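You operate a simulated robot arm through the tools that you are given. There is no shell and no other tool.

You run a simulated robot arm. Do the job below in one go: nothing can be reset, and whatever is moved stays where it is left.

## Task
Open the red and blue heater valves, set the heater dial to 100 and start its pump.
Fine: both valves open before the switch goes on; the flow lamp must light.

The check looks at the end state, three seconds after you hand in, the way a careful person would. Anything else that was tipped, shoved, dropped, spilled or broken makes it a failure.

## Robot
A 7-joint arm with a two-finger parallel gripper, fixed in place. Base frame: the origin is on the floor under the middle of its stand, x ahead of it, y to its left, z up. Units: m, degrees, N and s.
With the tool pointing down near the work surface it reaches from about 0.3 to 0.86 m from the base axis. Its first joint turns from -143.0 to 143.0 degrees. Payload 3 kg.
The TCP is the grasp point between the finger pads, 0.03 m short of the fingertips. In the tool frame z runs along the fingers and y along their closing line. The gripper opens to 0.094 m. The fingers are 0.028 m wide and 0.01 m thick; the gripper's body (0.05 by 0.096 m) begins 0.055 m behind the TCP.
Orientation is that of the tool frame in the base frame, as a unit quaternion [w, x, y, z]. With the fingers straight down and closing along the base's y, the tool's x points along the base's -x, its y along +y and its z along -z.

## Interface
- The arm moves only by the tool move_arm. Its argument "plan" is one flat list of numbers, 7 for each row, row after row: the turn, a rotation vector about the tool's x, y, z in degrees, then the shift along the tool's x, y, z in cm, then the gripper command, from -1 (fully open) to 1 (shut), values between in proportion. In form: [rx, ry, rz, x, y, z, jaw, rx, ry, rz, x, y, z, jaw, ...]. A call has 1 to 20 rows; each row is the pose to reach, as a shift and turn from the pose commanded when the call began, along the tool's axes at that moment. Rows are played at 5 a second. More than 0.05 m and 8.6 degrees between two rows, or a gripper value outside its range, and nothing of the call is played. Where a pose cannot be reached the arm comes as near as it can. A force on the tool above 70 N (or 10 N above the force at the start of the call, whichever is more), or a blocked arm, ends the call early, and 0.2 s more pass. The fingers move at their own pace (about 0.072 m/s each) and stop on an object; they squeeze with about 23 N. The grip force told is the motor's: it shows also when the fingers shut on nothing. Time passes only in rows, and 0.2 s behind the last, so rows that repeat a pose let the fingers close. It gives the time, the measured TCP pose, the force on the tool (base axes), the opening and the grip force at its end, in the units of the frame above (readings bear some noise), with the torque about the TCP (base axes, N m) and any sound that the robot's microphone picked up, and new pictures: "pictures" is both (left out), scene, wrist or none.
- Cameras (640 x 400 px; columns grow to the right, rows downward): "scene" is fixed at [0.0478, 0.6574, 1.1039]; the picture's right is [0.16, -0.99, 0.00], its down [-0.63, -0.10, -0.77] and it looks along [0.76, 0.12, -0.64] (base axes); focal length 310 px, centre (320, 200). "wrist" rides on the gripper at [0.076, 0.014, -0.103] in the tool frame; the picture's right is [-0.18, 0.98, 0.00], its down [-0.75, -0.14, -0.64] and it looks along [-0.63, -0.12, 0.77] (tool axes); focal length 243 px, centre (320, 200).
- measure_at(camera, pixels): for up to 12 pixels [column, row] of the newest picture of that camera ("zoom" is the newest enlarged one), the place [x, y, z] in the base frame of the surface seen there, good to about 0.002 m, but the place of the scene camera against the robot may be out by one fixed shift of up to 0.018 m in any direction. It takes no simulated time.
- enlarge(camera, box): a new picture of the part [left, top, right, bottom] of that camera's present view, enlarged. It takes no simulated time.
- sign_off(): hands the job in; it is judged then, once.

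Unless the task says otherwise, let go and move clear before handing in.

The tools are called after "Call:" as name(argument=value, ...) on one line, values as JSON. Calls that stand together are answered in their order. move_arm: Moves the arm, as the interface text tells. Its arguments: {"type":"object","properties":{"plan":{"type":"array","items":{"type":"number"}},"pictures":{"type":"string","enum":["both","scene","wrist","none"]}},"required":["plan"]} The other tools are called the same way: measure_at (camera, pixels) gives the place of the surface under pixels of a picture; enlarge (camera, box) takes an enlarged picture of a part of a camera's view; sign_off () hands the job in.

At the start:

```text
time: 0.0
tcp_pos: [0.6022, 0.4479, 0.8799]
orientation: [0.0, 0.0, 1.0, 0.0]
wrist_force: [-0.1, 0.6, -0.3]
ft_torque: [0.02, 0.02, 0.05]
finger_gap: 0.0939
finger_force: 0.1
```

scene: 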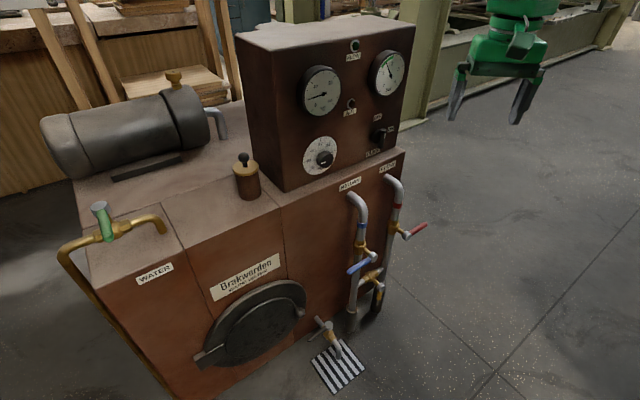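
wrist: 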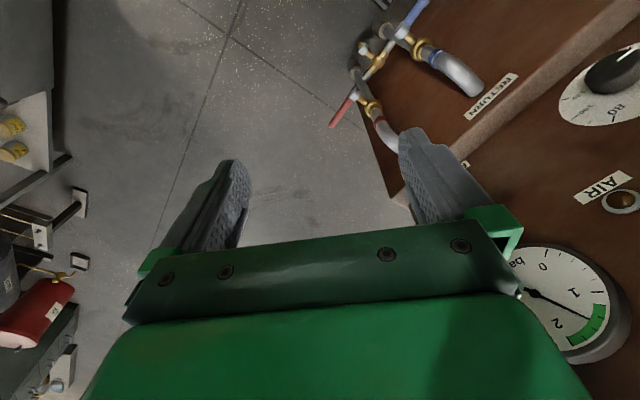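

The scene shows a heater cabinet with a dial near (324,158), a switch near (382,135), and a blue valve lever near (360,265) and red lever near (412,232). I'll enlarge these parts before moving.

Call:
enlarge(camera="scene", box=[230, 20, 430, 200])

Call:
enlarge(camera="scene", box=[300, 160, 460, 340])

Call:
enlarge(camera="wrist", box=[320, 0, 640, 200])

```text
2.22 times, centred on (330, 110) of scene
```

zoom: 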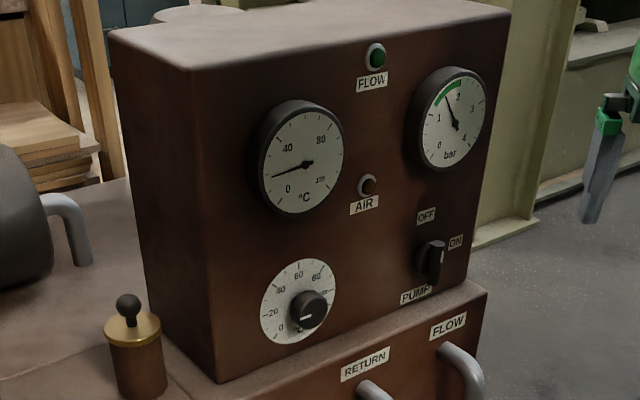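

```text
2.22 times, centred on (380, 250) of scene
```

zoom: 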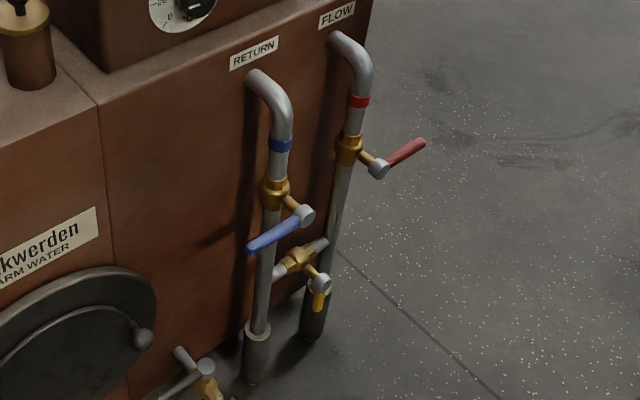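

```text
2.00 times, centred on (480, 100) of wrist
```

zoom: 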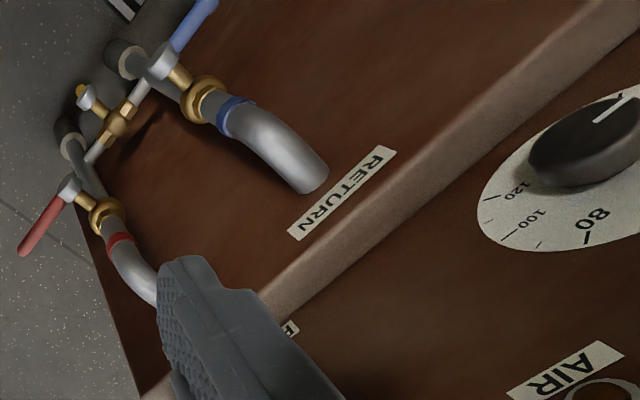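

The levers lie crosswise to their pipes (both closed), and the dial pointer needs reading. I'll measure key points on panel, dial, switch and valves.

Call:
measure_at(camera="scene", pixels=[[324, 158], [316, 170], [382, 135], [379, 142], [352, 270], [362, 262], [375, 254], [361, 245], [395, 234], [402, 233], [415, 230], [426, 225]])

Call:
measure_at(camera="wrist", pixels=[[425, 5], [410, 20], [398, 33], [382, 28], [420, 45], [357, 92], [348, 104], [334, 122], [365, 98], [370, 110], [620, 70], [585, 115]])

Call:
measure_at(camera="scene", pixels=[[285, 180], [277, 60], [408, 40], [285, 200], [400, 160], [290, 300], [340, 215], [300, 150], [385, 110], [352, 310], [335, 345], [375, 290]])

```text
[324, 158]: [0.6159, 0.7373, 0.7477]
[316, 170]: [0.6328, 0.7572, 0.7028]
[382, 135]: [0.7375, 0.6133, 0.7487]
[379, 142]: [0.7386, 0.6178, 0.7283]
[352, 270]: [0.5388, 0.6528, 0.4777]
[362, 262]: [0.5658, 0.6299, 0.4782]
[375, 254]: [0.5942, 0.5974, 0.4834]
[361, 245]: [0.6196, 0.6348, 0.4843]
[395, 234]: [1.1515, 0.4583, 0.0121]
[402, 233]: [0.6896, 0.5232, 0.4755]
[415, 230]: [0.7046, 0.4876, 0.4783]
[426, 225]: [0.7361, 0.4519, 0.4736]
```

```text
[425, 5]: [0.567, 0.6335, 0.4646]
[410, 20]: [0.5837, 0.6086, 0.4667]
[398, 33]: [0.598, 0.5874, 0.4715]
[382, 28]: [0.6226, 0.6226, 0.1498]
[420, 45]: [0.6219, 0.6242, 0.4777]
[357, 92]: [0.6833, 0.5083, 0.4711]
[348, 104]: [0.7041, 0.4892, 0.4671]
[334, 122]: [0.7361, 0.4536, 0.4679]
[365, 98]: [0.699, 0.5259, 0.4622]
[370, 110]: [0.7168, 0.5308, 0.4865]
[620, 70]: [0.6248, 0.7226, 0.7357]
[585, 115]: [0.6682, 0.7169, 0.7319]
```

```text
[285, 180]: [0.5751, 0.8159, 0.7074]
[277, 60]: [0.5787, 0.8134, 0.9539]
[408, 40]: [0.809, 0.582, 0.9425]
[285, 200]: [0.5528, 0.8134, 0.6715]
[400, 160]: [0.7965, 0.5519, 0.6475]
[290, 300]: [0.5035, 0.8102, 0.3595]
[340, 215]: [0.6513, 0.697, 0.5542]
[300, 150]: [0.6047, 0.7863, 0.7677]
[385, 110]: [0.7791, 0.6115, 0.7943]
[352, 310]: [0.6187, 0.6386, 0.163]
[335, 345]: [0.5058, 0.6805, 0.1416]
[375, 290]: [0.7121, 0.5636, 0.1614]
```

The panel faces along (-0.71,-0.71,0): points on it satisfy x+y≈1.39, and the valve levers stand about 0.13 m in front of that. I'll yaw the tool to 45° and move in front of the panel, then tilt it so the wrist camera sees the panel straight on.

Call:
move_arm(plan=[0, 0, -7.5, 2.2, 1.9, 2.0, -1, 0, 0, -15, 4.4, 3.7, 4.1, -1, 0, 0, -22.5, 6.6, 5.6, 6.1, -1, 0, 0, -30, 8.8, 7.5, 8.2, -1, 0, 0, -37.5, 11, 9.3, 10.2, -1, 0, 0, -45, 13.2, 11.2, 12.3, -1], pictures="none")

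Call:
move_arm(plan=[0, -8, 0, 0, 0, 0, -1, 0, -16, 0, 0, 0, 0, -1, 0, -24, 0, 0, 0, 0, -1, 0, -32, 0, 0, 0, 0, -1, 0, -40, 0, 0, 0, 0, -1, 0, -46, 0, 0, 0, 0, -1, 0, -50, 0, 0, 0, 0, -1], pictures="both")

```text
time: 1.4
tcp_pos: [0.467, 0.5603, 0.756]
orientation: [-0.001, -0.384, 0.923, 0.001]
wrist_force: [0.7, 1.4, 0.0]
ft_torque: [-0.02, 0.0, -0.01]
finger_gap: 0.094
finger_force: 0.0
```

```text
time: 3.0
tcp_pos: [0.4703, 0.5614, 0.7573]
orientation: [0.392, -0.347, 0.836, 0.164]
wrist_force: [0.1, -0.1, 0.7]
ft_torque: [0.01, 0.01, 0.03]
finger_gap: 0.0941
finger_force: 0.1
```

scene: 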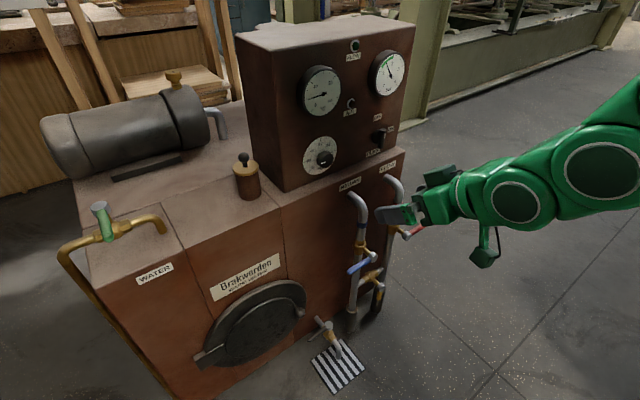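
wrist: 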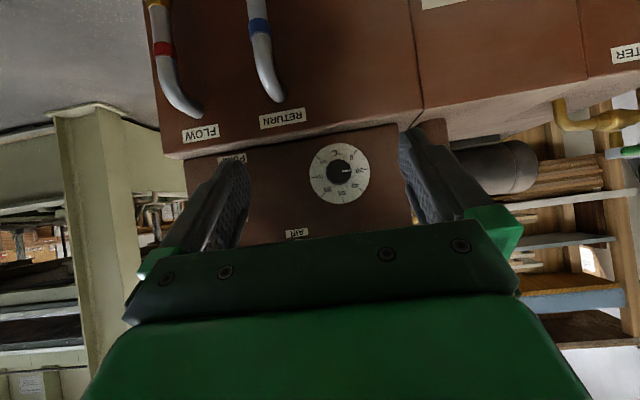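

The wrist view (upside down) shows the dial at (340,174) between the fingers. I'll enlarge it to read scale and pointer.

Call:
enlarge(camera="wrist", box=[280, 130, 400, 220])

Call:
measure_at(camera="wrist", pixels=[[341, 172], [318, 174], [340, 200], [363, 174], [265, 215], [265, 180], [275, 95], [258, 27], [262, 50], [162, 48], [190, 105], [390, 140]])

```text
4.44 times, centred on (340, 175) of wrist
```

zoom: 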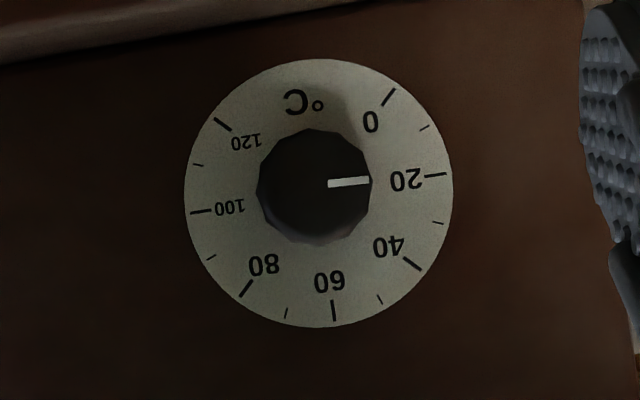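

```text
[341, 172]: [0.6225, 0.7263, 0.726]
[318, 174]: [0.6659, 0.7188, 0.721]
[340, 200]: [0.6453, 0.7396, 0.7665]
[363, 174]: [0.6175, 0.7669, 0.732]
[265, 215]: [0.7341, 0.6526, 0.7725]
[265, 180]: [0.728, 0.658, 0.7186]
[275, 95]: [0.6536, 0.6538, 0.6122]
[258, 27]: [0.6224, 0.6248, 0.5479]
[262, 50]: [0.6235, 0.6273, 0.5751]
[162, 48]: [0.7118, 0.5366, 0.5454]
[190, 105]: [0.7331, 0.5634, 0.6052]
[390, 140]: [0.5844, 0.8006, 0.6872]
```

The dial is clear: pointer at 20 (upright left), 100 at the right, ~45° per 20 units, so the knob needs about 180° clockwise. Next I shift sideways to see the pump switch, now hidden by the left finger.

Call:
move_arm(plan=[0, 0, 0, 0, -4, 0, -1, 0, 0, 0, 0, -8, 0, -1, 0, 0, 0, 0, -12, 0, -1], pictures="wrist")

```text
time: 3.8
tcp_pos: [0.5531, 0.4744, 0.7559]
orientation: [0.39, -0.346, 0.838, 0.161]
wrist_force: [-1.7, 0.9, 0.5]
ft_torque: [-0.03, 0.01, -0.05]
finger_gap: 0.0941
finger_force: 0.1
```

wrist: 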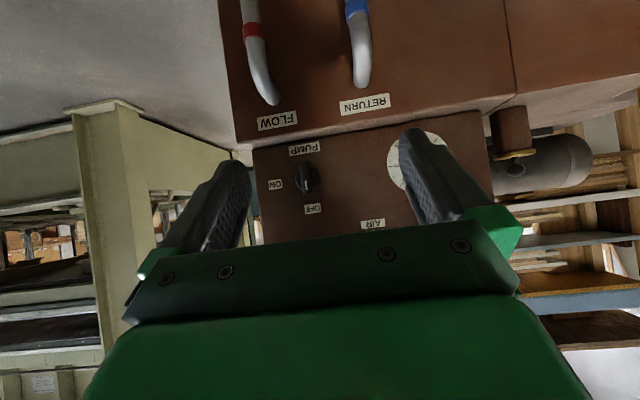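

Call:
enlarge(camera="wrist", box=[250, 130, 370, 230])

Call:
measure_at(camera="wrist", pixels=[[307, 177], [300, 166], [308, 188], [310, 180], [275, 184], [311, 209], [304, 149], [330, 180]])

```text
4.00 times, centred on (310, 180) of wrist
```

zoom: 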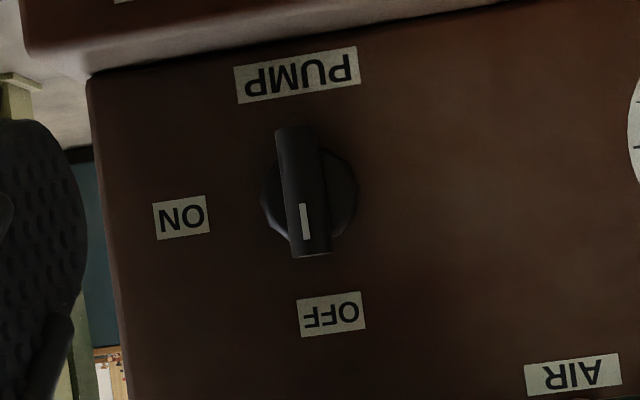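

```text
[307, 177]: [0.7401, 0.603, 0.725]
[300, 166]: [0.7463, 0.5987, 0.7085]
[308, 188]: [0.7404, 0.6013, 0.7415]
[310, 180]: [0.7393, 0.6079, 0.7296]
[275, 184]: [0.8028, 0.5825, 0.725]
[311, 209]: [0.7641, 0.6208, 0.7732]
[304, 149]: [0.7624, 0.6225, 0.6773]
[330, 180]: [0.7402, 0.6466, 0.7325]
```

The switch bar is vertical with its white mark toward OFF (top) and ON to the right, so it needs a 90° clockwise turn. Valves come first: I'll lower in front of them to inspect levers from the front.

Call:
move_arm(plan=[0, 0, 0, 4.1, 0.5, 1.2, -1, 0, 0, 0, 8.2, 1.0, 2.4, -1, 0, 0, 0, 12.3, 1.5, 3.6, -1, 0, 0, 0, 16.4, 2.0, 4.8, -1, 0, 0, 0, 20.5, 2.5, 6.0, -1], pictures="both")

Call:
enlarge(camera="wrist", box=[220, 20, 420, 160])

```text
time: 5.0
tcp_pos: [0.4747, 0.4317, 0.5583]
orientation: [0.39, -0.347, 0.838, 0.161]
wrist_force: [0.7, -0.5, 0.6]
ft_torque: [-0.05, 0.03, 0.0]
finger_gap: 0.0939
finger_force: 0.0
```

scene: 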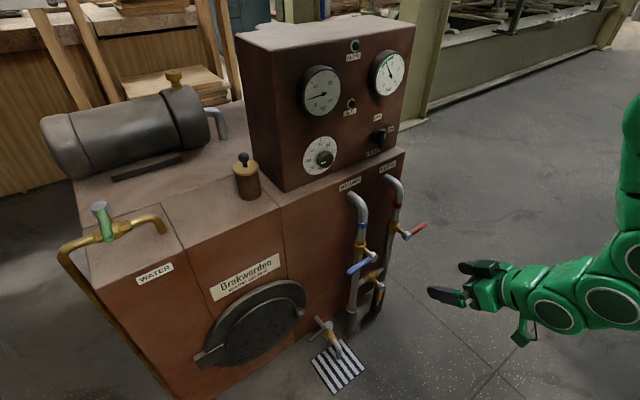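
wrist: 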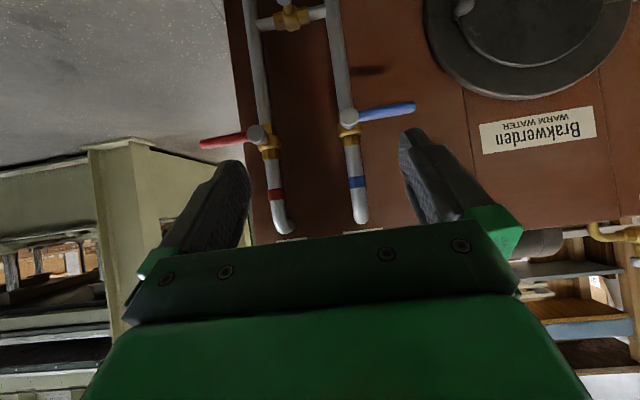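

```text
2.86 times, centred on (320, 90) of wrist
```

zoom: 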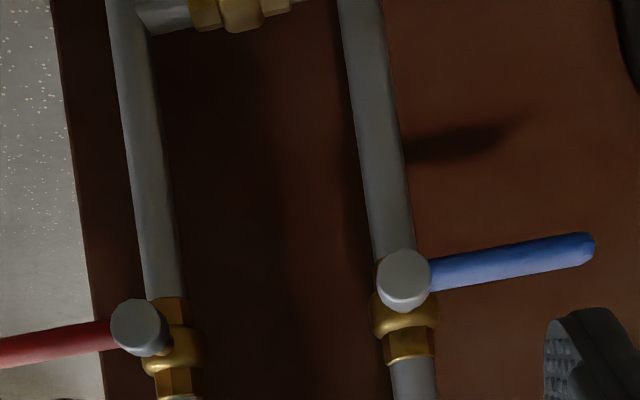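

Both levers are seen from the front: red head at (258,133) with tip at (203,143), blue head at (348,116) with tip at (412,107). I'll measure these plus the bypass valve below.

Call:
measure_at(camera="wrist", pixels=[[258, 132], [240, 137], [222, 140], [204, 143], [348, 115], [372, 113], [392, 110], [411, 107], [290, 18], [352, 130], [340, 60], [258, 80]])

Call:
measure_at(camera="wrist", pixels=[[290, 5], [310, 15], [270, 22], [370, 70], [300, 100], [355, 165], [358, 182], [275, 195], [268, 150]])

```text
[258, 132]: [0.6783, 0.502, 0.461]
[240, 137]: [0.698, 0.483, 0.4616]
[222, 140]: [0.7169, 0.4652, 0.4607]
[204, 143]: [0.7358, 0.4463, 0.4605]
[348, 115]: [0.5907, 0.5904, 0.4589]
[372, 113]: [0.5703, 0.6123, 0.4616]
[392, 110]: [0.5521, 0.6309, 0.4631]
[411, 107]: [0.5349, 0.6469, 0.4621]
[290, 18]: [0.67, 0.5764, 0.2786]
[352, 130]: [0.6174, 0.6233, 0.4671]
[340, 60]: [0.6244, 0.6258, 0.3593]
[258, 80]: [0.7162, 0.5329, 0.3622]
```

```text
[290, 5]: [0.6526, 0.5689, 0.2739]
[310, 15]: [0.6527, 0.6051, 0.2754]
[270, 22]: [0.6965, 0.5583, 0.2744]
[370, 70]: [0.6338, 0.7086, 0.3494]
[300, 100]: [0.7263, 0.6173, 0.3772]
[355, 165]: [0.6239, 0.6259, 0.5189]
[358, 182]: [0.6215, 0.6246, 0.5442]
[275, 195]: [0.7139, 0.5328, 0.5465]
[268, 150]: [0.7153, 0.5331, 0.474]
```

The levers rotate in a plane at x+y≈1.19, with head axes at z≈0.461 and tips about 0.083 m out; the bypass at z≈0.275 is well clear. I'll shut the fingers, level the tool, and stop short in front of and above the blue lever.

Call:
move_arm(plan=[0, -8, 0, -0.83, 1.71, 2.64, 1, 0, -16, 0, -1.67, 3.42, 5.28, 1, 0, -24, 0, -2.5, 5.14, 7.93, 1, 0, -32, 0, -3.34, 6.85, 10.57, 1, 0, -40, 0, -4.17, 8.56, 13.21, 1, 0, -40, 0, -4.17, 8.56, 13.21, 1], pictures="both")

```text
time: 6.4
tcp_pos: [0.5043, 0.5839, 0.5068]
orientation: [0.653, -0.271, 0.653, 0.271]
wrist_force: [0.0, 0.2, 0.2]
ft_torque: [0.02, 0.0, -0.04]
finger_gap: 0.0
finger_force: 22.9
```

scene: 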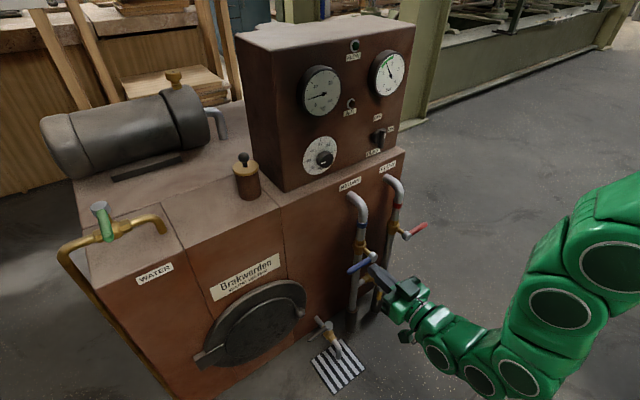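
wrist: 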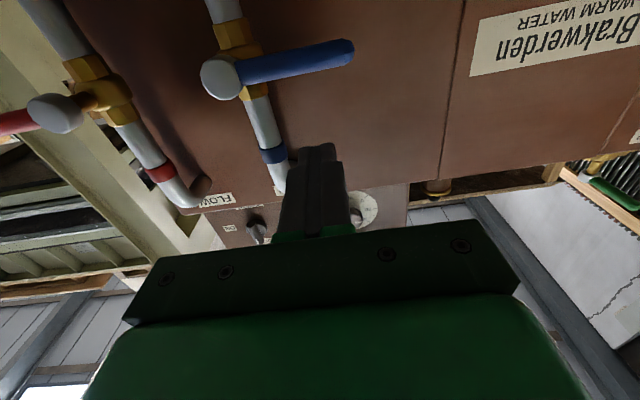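

The wrist view shows closed fingers above the blue lever (lever at (295,60), i.e. lower in the world). I'll advance 5.9 cm toward the panel, above the lever, then check.

Call:
move_arm(plan=[0, 0, 0, 0, 0, 3, 1, 0, 0, 0, 0, 0, 5.9, 1, 0, 0, 0, 0.8, 0, 5.9, 1], pictures="both")

Call:
enlarge(camera="scene", box=[310, 200, 450, 320])

```text
time: 7.2
tcp_pos: [0.5463, 0.624, 0.4993]
orientation: [0.653, -0.271, 0.653, 0.271]
wrist_force: [0.1, -0.1, -0.6]
ft_torque: [0.03, 0.03, 0.0]
finger_gap: 0.0001
finger_force: 22.9
```

scene: 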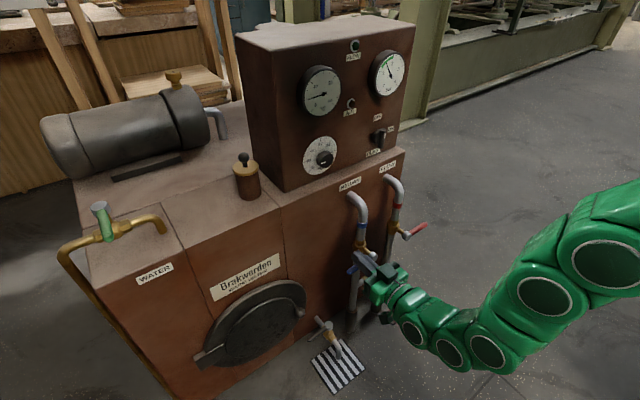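
wrist: 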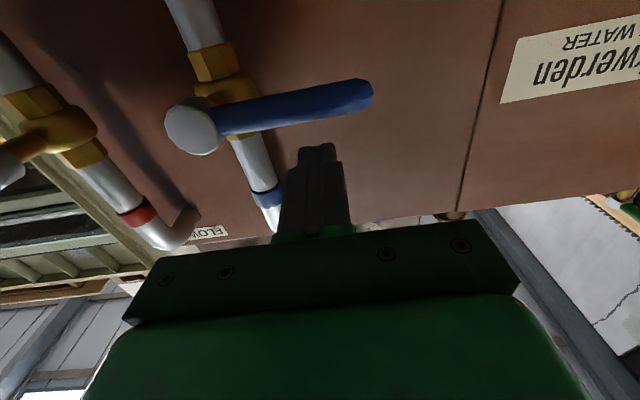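

```text
3.33 times, centred on (380, 260) of scene
```

zoom: 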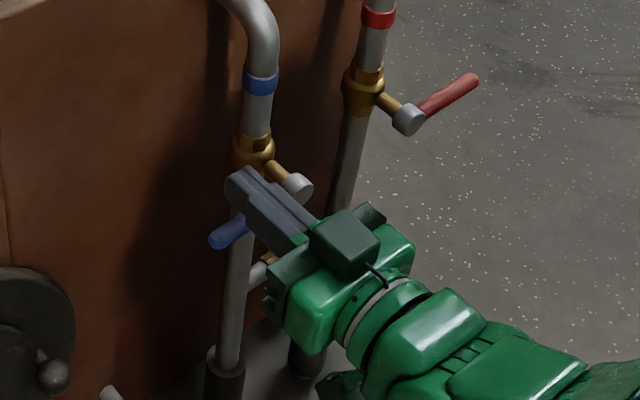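

The fingers lie just above the blue lever, near its outer half. I'll press down gently in steps to see if the lever yields downward.

Call:
move_arm(plan=[0, 0, 0, 1.0, 0, 0, 1, 0, 0, 0, 1.6, 0, 0, 1, 0, 0, 0, 2.1, 0, 0, 1, 0, 0, 0, 2.5, 0, 0, 1], pictures="wrist")

```text
time: 8.2
tcp_pos: [0.5472, 0.6232, 0.498]
orientation: [0.653, -0.27, 0.653, 0.27]
wrist_force: [0.3, -0.9, -1.5]
ft_torque: [0.0, 0.01, 0.0]
finger_gap: 0.0
finger_force: 23.2
out of reach, approached as far as the arm can: row 1, 2, 3, 4
```

wrist: 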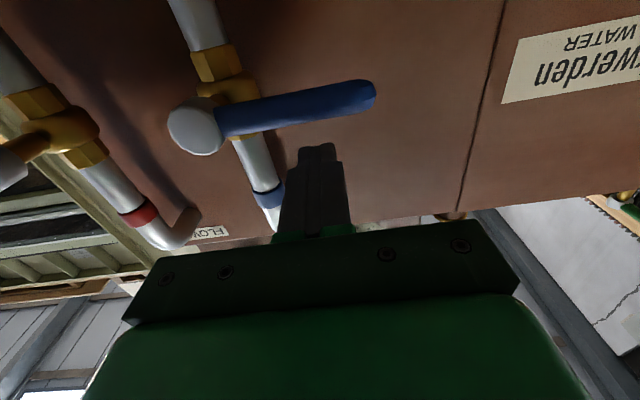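

The arm cannot go lower with a level tool here (row 1–4 out of reach, no contact force). I'll back out, then use a tool tilted about 40° downward, which gives more reach at this height.

Call:
move_arm(plan=[0, 0, 0, -1.5, 0, -2, 1, 0, 0, 0, -2.5, 0, -6, 1, 0, 0, 0, -2.5, 0, -7, 1], pictures="none")

```text
time: 9.0
tcp_pos: [0.4984, 0.5761, 0.5235]
orientation: [0.654, -0.27, 0.652, 0.271]
wrist_force: [-0.3, 0.1, -0.5]
ft_torque: [0.0, -0.02, 0.03]
finger_gap: 0.0003
finger_force: 22.7
```

Backing out worked cleanly. Now I'll tilt the tool 40° down in place, then advance above the blue lever again.

Call:
move_arm(plan=[0, 8, 0, 0, 0, 0, 1, 0, 16, 0, 0, 0, 0, 1, 0, 24, 0, 0, 0, 0, 1, 0, 32, 0, 0, 0, 0, 1, 0, 40, 0, 0, 0, 0, 1, 0, 40, 0, 0.4, 0.1, 4.3, 1, 0, 40, 0, 0.8, 0.1, 8.5, 1], pictures="both")

Call:
enlarge(camera="scene", box=[310, 200, 450, 320])

```text
time: 10.6
tcp_pos: [0.5569, 0.638, 0.5164]
orientation: [0.39, -0.347, 0.838, 0.161]
wrist_force: [-0.2, 0.9, -0.4]
ft_torque: [-0.01, -0.02, 0.01]
finger_gap: 0.0002
finger_force: 22.9
```

scene: 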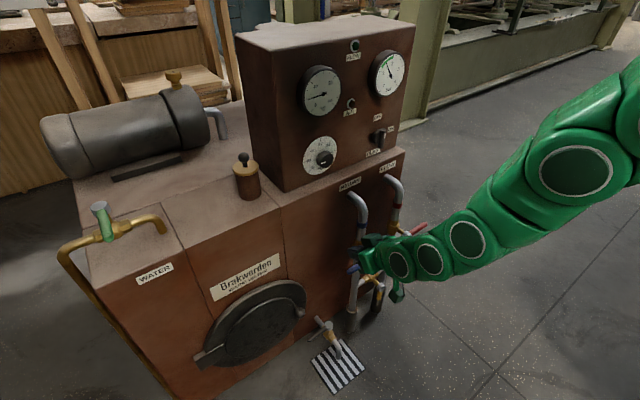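
wrist: 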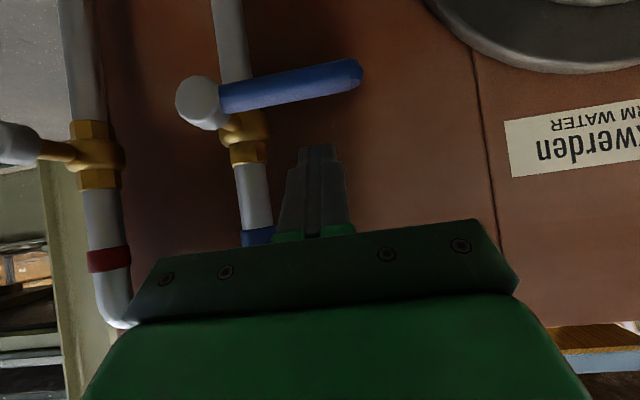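

```text
3.33 times, centred on (380, 260) of scene
```

zoom: 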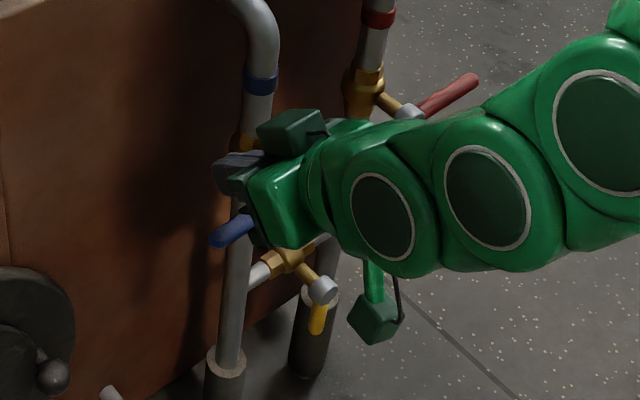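

The closed fingers are above the blue lever with the arm now comfortably placed. I'll press straight down in small steps and watch the force.

Call:
move_arm(plan=[0, 0, 0, 1.15, 0, 0.96, 1, 0, 0, 0, 2.1, 0, 1.77, 1, 0, 0, 0, 2.6, 0, 2.19, 1, 0, 0, 0, 2.83, 0, 2.38, 1, 0, 0, 0, 3.06, 0, 2.57, 1], pictures="wrist")

```text
time: 11.8
tcp_pos: [0.5612, 0.6396, 0.4813]
orientation: [0.396, -0.346, 0.834, 0.165]
wrist_force: [18.7, 23.5, 61.7]
ft_torque: [0.07, -0.38, -0.31]
finger_gap: 0.0001
finger_force: 22.9
```

wrist: 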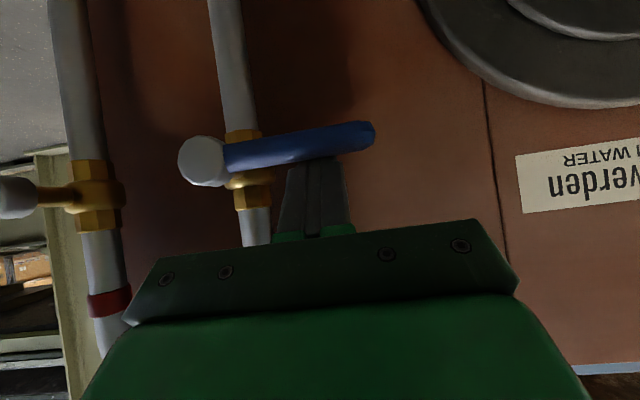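

Pressing down built 62 N with the lever unmoved (still sloping the same in the wrist view), so that's its stop: it must open upward. I'll lift off, back out, and go below the lever.

Call:
move_arm(plan=[0, 0, 0, -1.53, 0, -1.29, 1, 0, 0, 0, 1.04, 0, -4.36, 1, 0, 0, 0, 3.61, 0, -7.42, 1, 0, 0, 0, 6.29, 0, -5.17, 1, 0, 0, 0, 8.97, 0, -2.91, 1], pictures="none")

Call:
move_arm(plan=[0, -7, 0, 0, 0, 0, 1, 0, -14, 0, 0, 0, 0, 1, 0, -20, 0, 0, 0, 0, 1], pictures="both")

```text
time: 13.0
tcp_pos: [0.502, 0.579, 0.4268]
orientation: [0.39, -0.347, 0.838, 0.161]
wrist_force: [-0.5, -0.3, -0.2]
ft_torque: [0.0, 0.0, -0.01]
finger_gap: 0.0001
finger_force: 22.5
```

```text
time: 13.8
tcp_pos: [0.5029, 0.5806, 0.4261]
orientation: [0.529, -0.314, 0.757, 0.221]
wrist_force: [-0.1, -0.6, -0.1]
ft_torque: [0.01, 0.02, -0.02]
finger_gap: 0.0001
finger_force: 23.2
```

scene: 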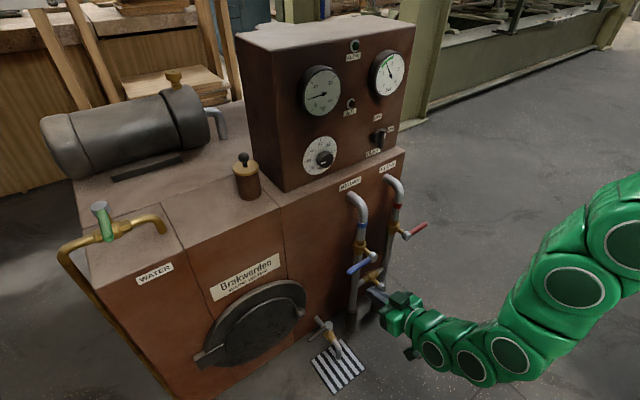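
wrist: 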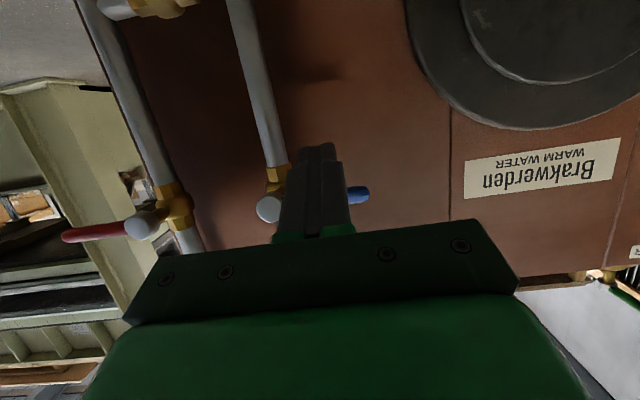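

With 20° tilt the arm reaches z=0.426 below the lever; in the wrist view the finger passes under the blue lever. I'll slide forward 6.3 cm beneath it.

Call:
move_arm(plan=[0, 0, 0, -1.08, 0, 2.96, 1, 0, 0, 0, -2.15, 0, 5.92, 1], pictures="both")

Call:
enlarge(camera="scene", box=[310, 200, 450, 320])

```text
time: 14.4
tcp_pos: [0.5459, 0.6249, 0.4246]
orientation: [0.529, -0.314, 0.758, 0.218]
wrist_force: [0.7, 0.4, -0.6]
ft_torque: [0.01, -0.04, 0.02]
finger_gap: 0.0001
finger_force: 22.8
```

scene: 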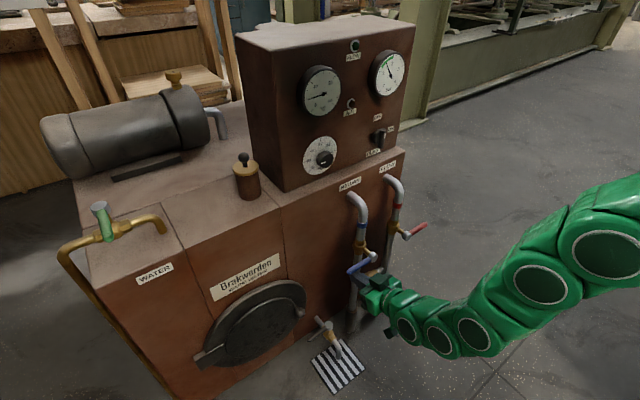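
wrist: 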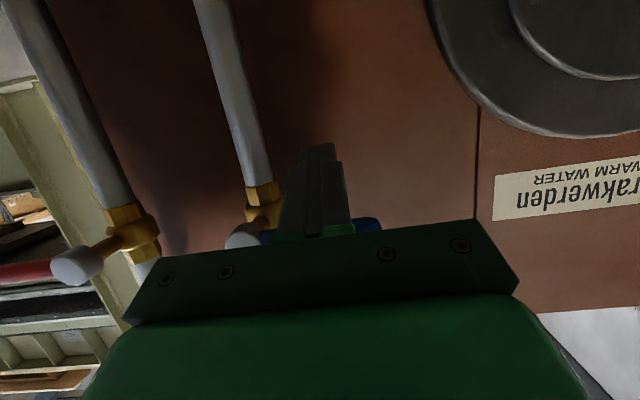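

```text
3.33 times, centred on (380, 260) of scene
```

zoom: 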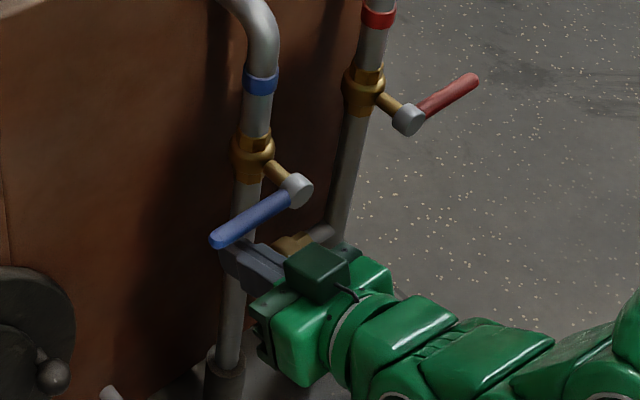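

The finger sits right under the blue lever now. I'll push up gently in steps and watch force and lever angle.

Call:
move_arm(plan=[0, 0, 0, -1.41, 0, -0.51, 1, 0, 0, 0, -1.88, 0.1, -0.68, 1, 0, 0, 0, -2.26, 0.2, -0.82, 1, 0, 0, 0, -2.63, 0.3, -0.96, 1, 0, 0, 0, -3.01, 0.35, -1.09, 1], pictures="both")

Call:
enlarge(camera="scene", box=[310, 200, 450, 320])

```text
time: 15.6
tcp_pos: [0.5422, 0.6266, 0.4564]
orientation: [0.529, -0.313, 0.758, 0.219]
wrist_force: [-2.2, -2.1, -2.7]
ft_torque: [-0.01, 0.04, -0.03]
finger_gap: 0.0002
finger_force: 23.1
```

scene: 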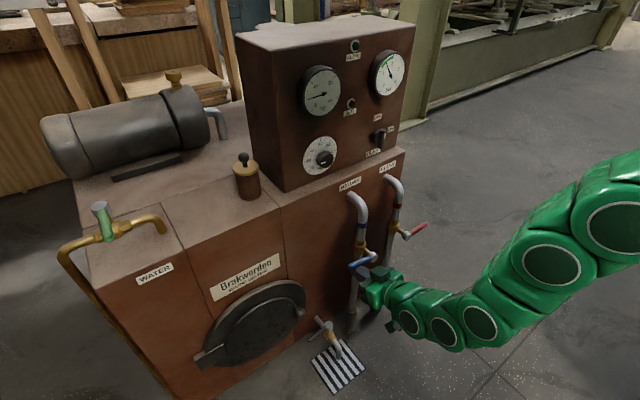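
wrist: 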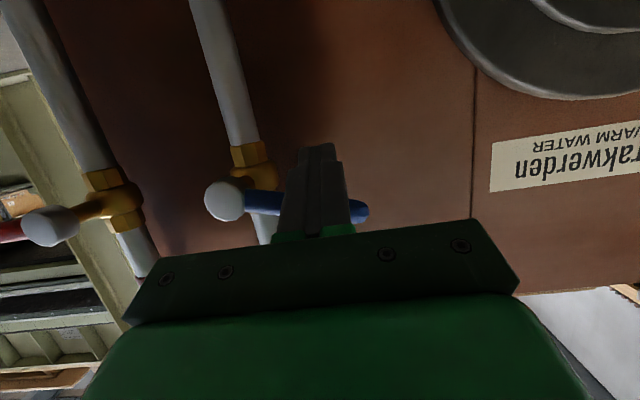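

```text
3.33 times, centred on (380, 260) of scene
```

zoom: 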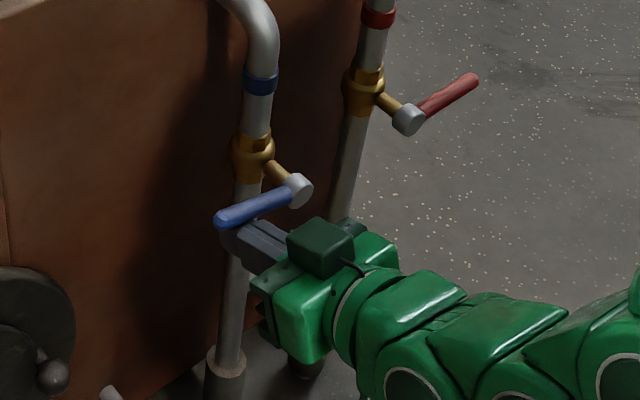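

The blue lever turns upward freely (about 4 N), confirming the opening direction. I'll continue along the arc to about 75°.

Call:
move_arm(plan=[0, 0, 0, -0.75, 0.03, -0.27, 1, 0, 0, 0, -1.49, 0.04, -0.54, 1, 0, 0, 0, -2.26, -0.13, -0.82, 1, 0, 0, 0, -2.96, -0.33, -1.08, 1, 0, 0, 0, -3.67, -0.75, -1.33, 1, 0, 0, 0, -4.33, -1.21, -1.58, 1, 0, 0, 0, -4.94, -1.88, -1.8, 1, 0, 0, 0, -5.44, -2.56, -1.98, 1], pictures="both")

Call:
enlarge(camera="scene", box=[310, 180, 450, 300])

```text
time: 17.4
tcp_pos: [0.5617, 0.6096, 0.5156]
orientation: [0.53, -0.313, 0.757, 0.219]
wrist_force: [-0.7, 0.0, -1.1]
ft_torque: [-0.01, -0.03, 0.02]
finger_gap: 0.0
finger_force: 23.5
```

scene: 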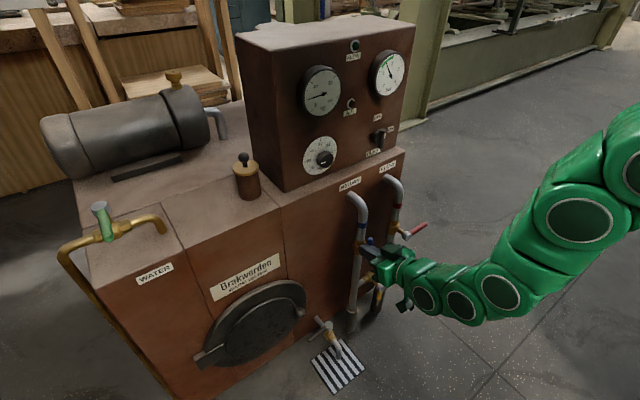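
wrist: 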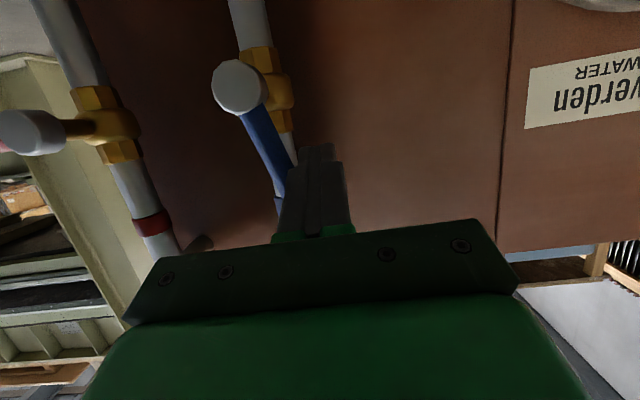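

```text
3.33 times, centred on (380, 240) of scene
```

zoom: 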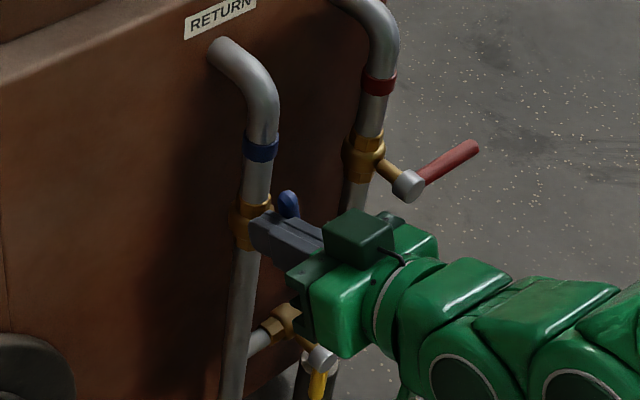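

The lever is at roughly 75° (wrist view (265,150)). Now the last part, pushing sideways until it rests against its open stop.

Call:
move_arm(plan=[0, 0, 0, -0.38, -0.85, -0.14, 1, 0, 0, 0, -0.66, -1.4, -0.24, 1, 0, 0, 0, -0.66, -1.7, -0.24, 1, 0, 0, 0, -0.66, -1.9, -0.24, 1], pictures="both")

Call:
enlarge(camera="wrist", box=[180, 20, 400, 250])

```text
time: 18.4
tcp_pos: [0.5746, 0.5959, 0.5215]
orientation: [0.529, -0.315, 0.756, 0.22]
wrist_force: [-10.9, 13.5, -1.9]
ft_torque: [0.06, 0.12, 0.29]
finger_gap: 0.0
finger_force: 22.9
```

scene: 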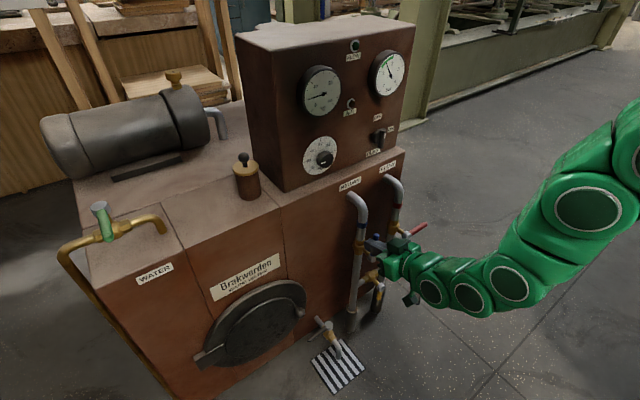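
wrist: 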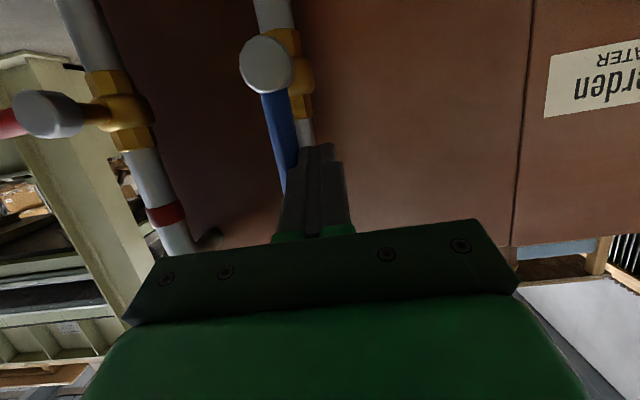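

```text
1.74 times, centred on (290, 135) of wrist
```

zoom: 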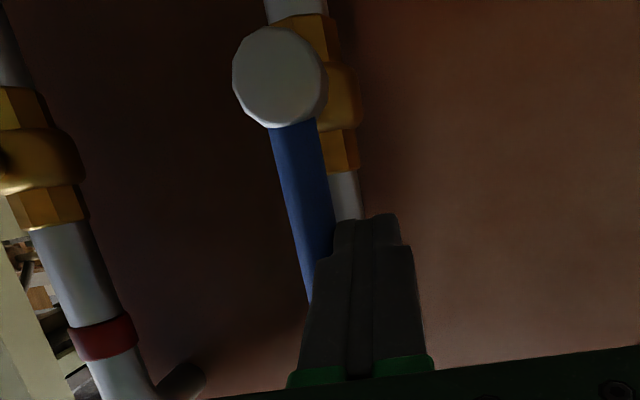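

The push met its stop (17 N sideways, vs 4 N while turning), and the blue lever now runs parallel to its pipe. I'll move off, back out, and travel to below and in front of the red lever.

Call:
move_arm(plan=[0, 0, 0, 0, 1.0, 0, 1, 0, 0, 0, 1.54, 1.0, -4.23, 1, 0, 0, 0, 3.08, 1.0, -8.46, 1, 0, 0, 0, 4.96, -3.2, -7.78, 1, 0, 0, 0, 6.84, -7.4, -7.09, 1, 0, 0, 0, 8.72, -11.6, -6.41, 1, 0, 0, 0, 10.6, -15.7, -5.72, 1, 0, 0, 0, 12.29, -19.7, -5.11, 1], pictures="both")

Call:
enlarge(camera="scene", box=[310, 180, 450, 300])

```text
time: 20.2
tcp_pos: [0.6497, 0.39, 0.4236]
orientation: [0.529, -0.315, 0.757, 0.22]
wrist_force: [0.7, 0.0, 0.1]
ft_torque: [-0.01, 0.01, 0.04]
finger_gap: 0.0002
finger_force: 23.5
```

scene: 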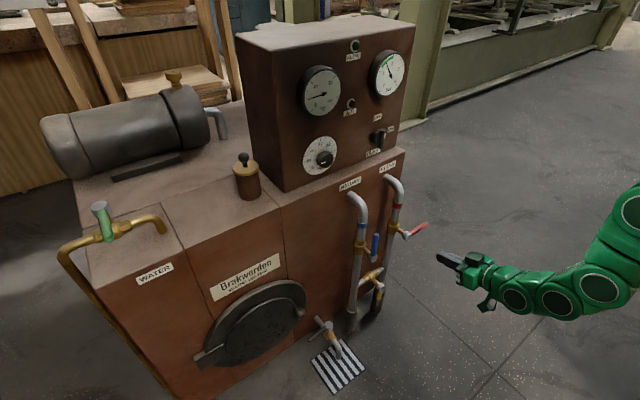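
wrist: 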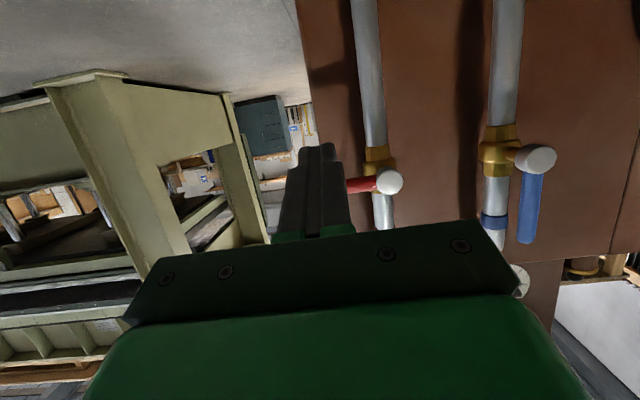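

```text
3.33 times, centred on (380, 240) of scene
```

zoom: 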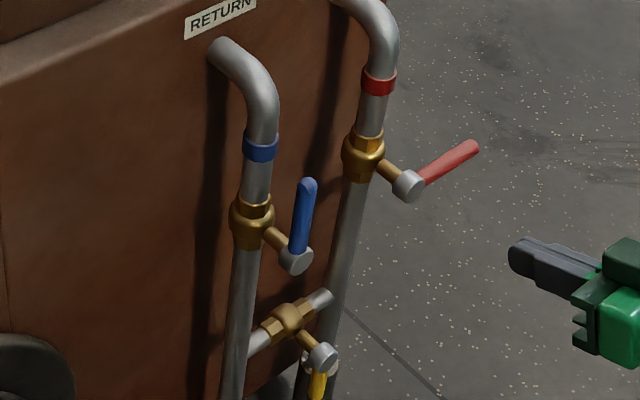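

The blue lever stands vertical along its pipe (zoom (303,220)). Now I slide forward 9 cm under the red lever.

Call:
move_arm(plan=[0, 0, 0, -1.58, 0, 4.36, 1, 0, 0, 0, -3.1, 0, 8.6, 1], pictures="both")

Call:
enlarge(camera="scene", box=[340, 180, 480, 300])

```text
time: 21.0
tcp_pos: [0.7367, 0.4277, 0.4251]
orientation: [0.535, -0.296, 0.764, 0.207]
wrist_force: [0.0, 1.4, 0.1]
ft_torque: [-0.01, -0.02, -0.07]
finger_gap: 0.0
finger_force: 23.5
stopped in row 2: the arm was blocked; the commanded pose is now the measured one
```

scene: 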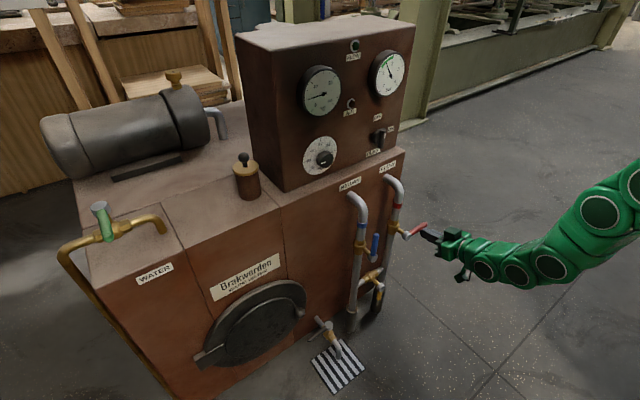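
wrist: 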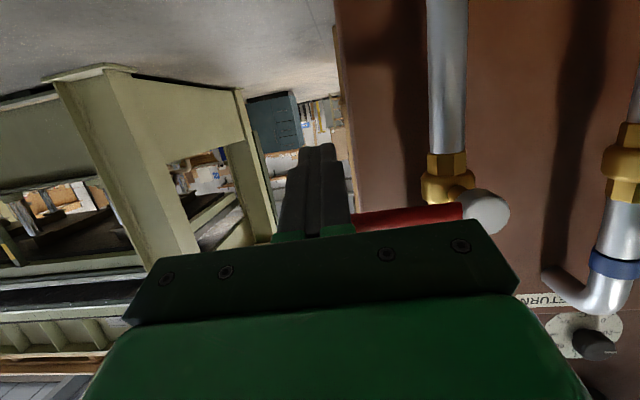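

```text
3.33 times, centred on (410, 240) of scene
```

zoom: 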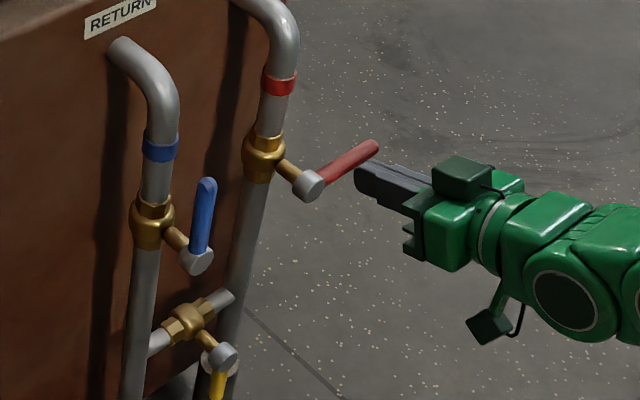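

The arm ran into a joint limit (blocked, no force, 3 cm to the right of the line); the red lever looks untouched at its original angle. I'll back off and use a more radial yaw (~35°) and steeper tilt (~35°) for this lever.

Call:
move_arm(plan=[1.7, 3.75, 0.6, 0.5, 0.5, -2.5, 1, 3.4, 7.5, 1.25, 1.26, 2.0, -4.5, 1, 5.2, 11.2, 1.9, 1.9, 3.5, -6.2, 1, 6.9, 15, 2.5, 2.52, 5.0, -7.77, 1], pictures="wrist")

```text
time: 22.0
tcp_pos: [0.6434, 0.4111, 0.4303]
orientation: [0.444, -0.27, 0.844, 0.131]
wrist_force: [-0.1, -0.1, -0.1]
ft_torque: [0.0, 0.03, 0.03]
finger_gap: 0.0001
finger_force: 22.7
```

wrist: 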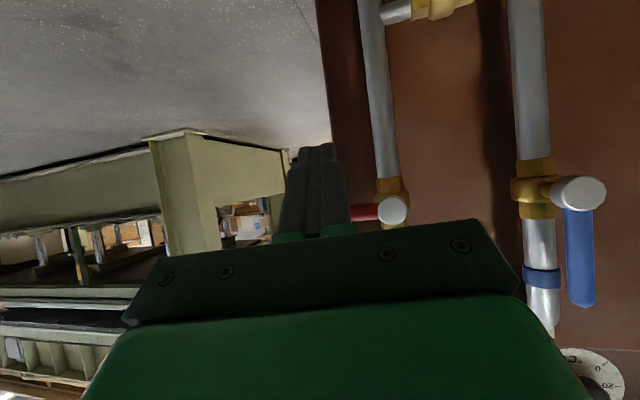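

Orientation is now about yaw 34°, tilt 35° and clear of the lever. I'll advance about 8 cm horizontally to get beneath the red lever.

Call:
move_arm(plan=[0, 0, 0, -1.1, 0, 1.65, 1, 0, 0, 0, -2.15, 0, 3.3, 1, 0, 0, 0, -3.2, 0, 4.95, 1, 0, 0, 0, -4.3, -0.07, 6.6, 1], pictures="both")

Call:
enlarge(camera="scene", box=[340, 180, 480, 300])

```text
time: 23.0
tcp_pos: [0.7083, 0.4567, 0.4269]
orientation: [0.445, -0.271, 0.843, 0.133]
wrist_force: [0.6, -0.1, -0.3]
ft_torque: [-0.04, -0.04, 0.02]
finger_gap: 0.0001
finger_force: 23.1
```

scene: 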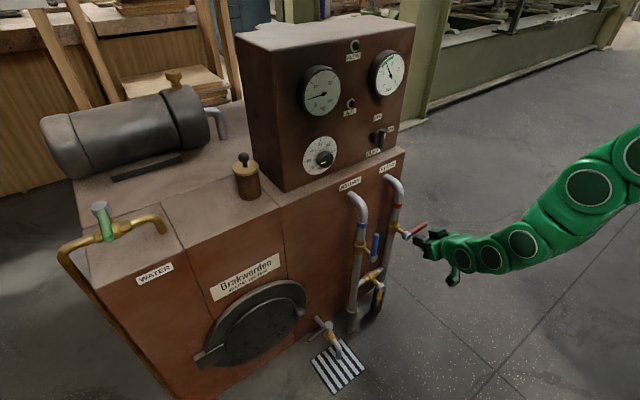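
wrist: 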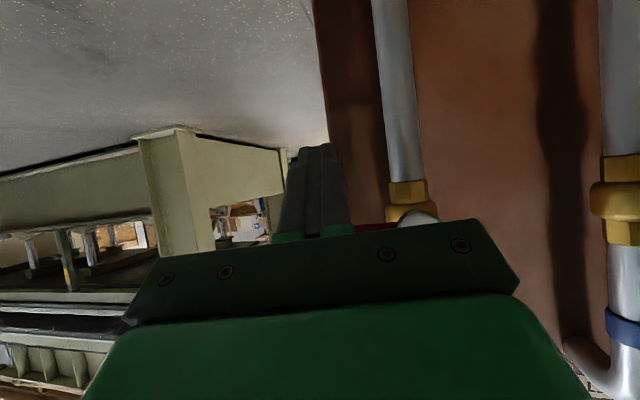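

```text
3.33 times, centred on (410, 240) of scene
```

zoom: 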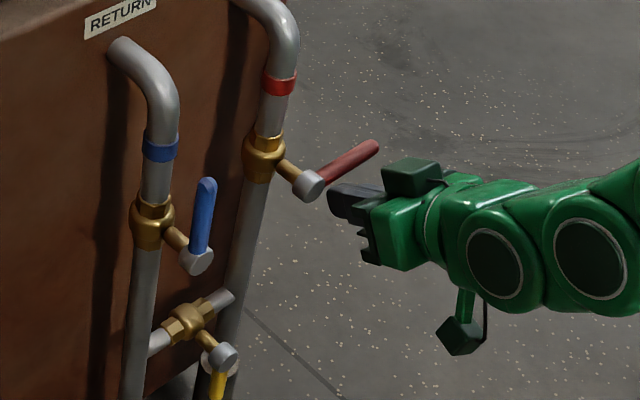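

The finger is beneath the middle of the red lever (zoom (350,195)). I'll push up gently to test this direction.

Call:
move_arm(plan=[0, 0, 0, -0.98, -0.02, -0.68, 1, 0, 0, 0, -1.56, -0.04, -1.08, 1, 0, 0, 0, -1.97, -0.05, -1.37, 1, 0, 0, 0, -2.38, -0.06, -1.65, 1, 0, 0, 0, -2.79, -0.07, -1.94, 1], pictures="both")

Call:
enlarge(camera="scene", box=[340, 180, 480, 300])

```text
time: 24.2
tcp_pos: [0.7063, 0.4536, 0.4598]
orientation: [0.443, -0.271, 0.844, 0.133]
wrist_force: [-9.0, -5.2, -4.2]
ft_torque: [-0.05, -0.01, 0.12]
finger_gap: 0.0
finger_force: 22.8
```

scene: 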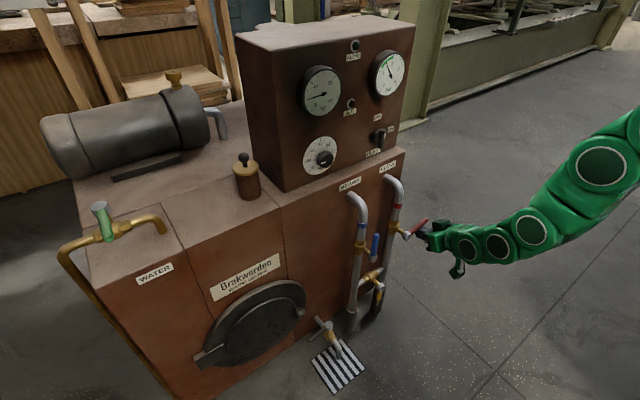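
wrist: 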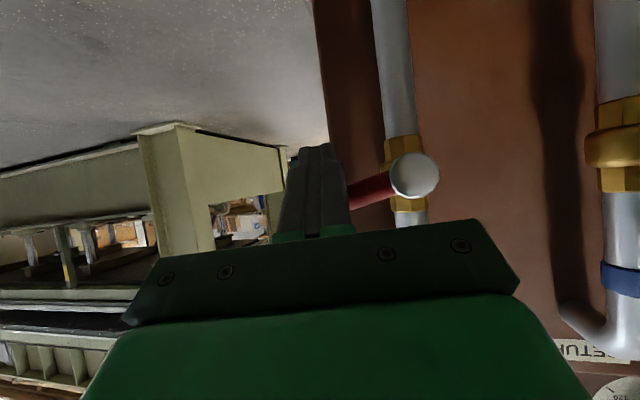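

```text
3.33 times, centred on (410, 240) of scene
```

zoom: 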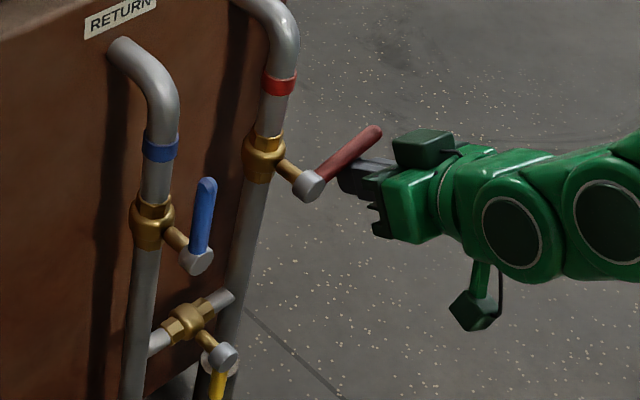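

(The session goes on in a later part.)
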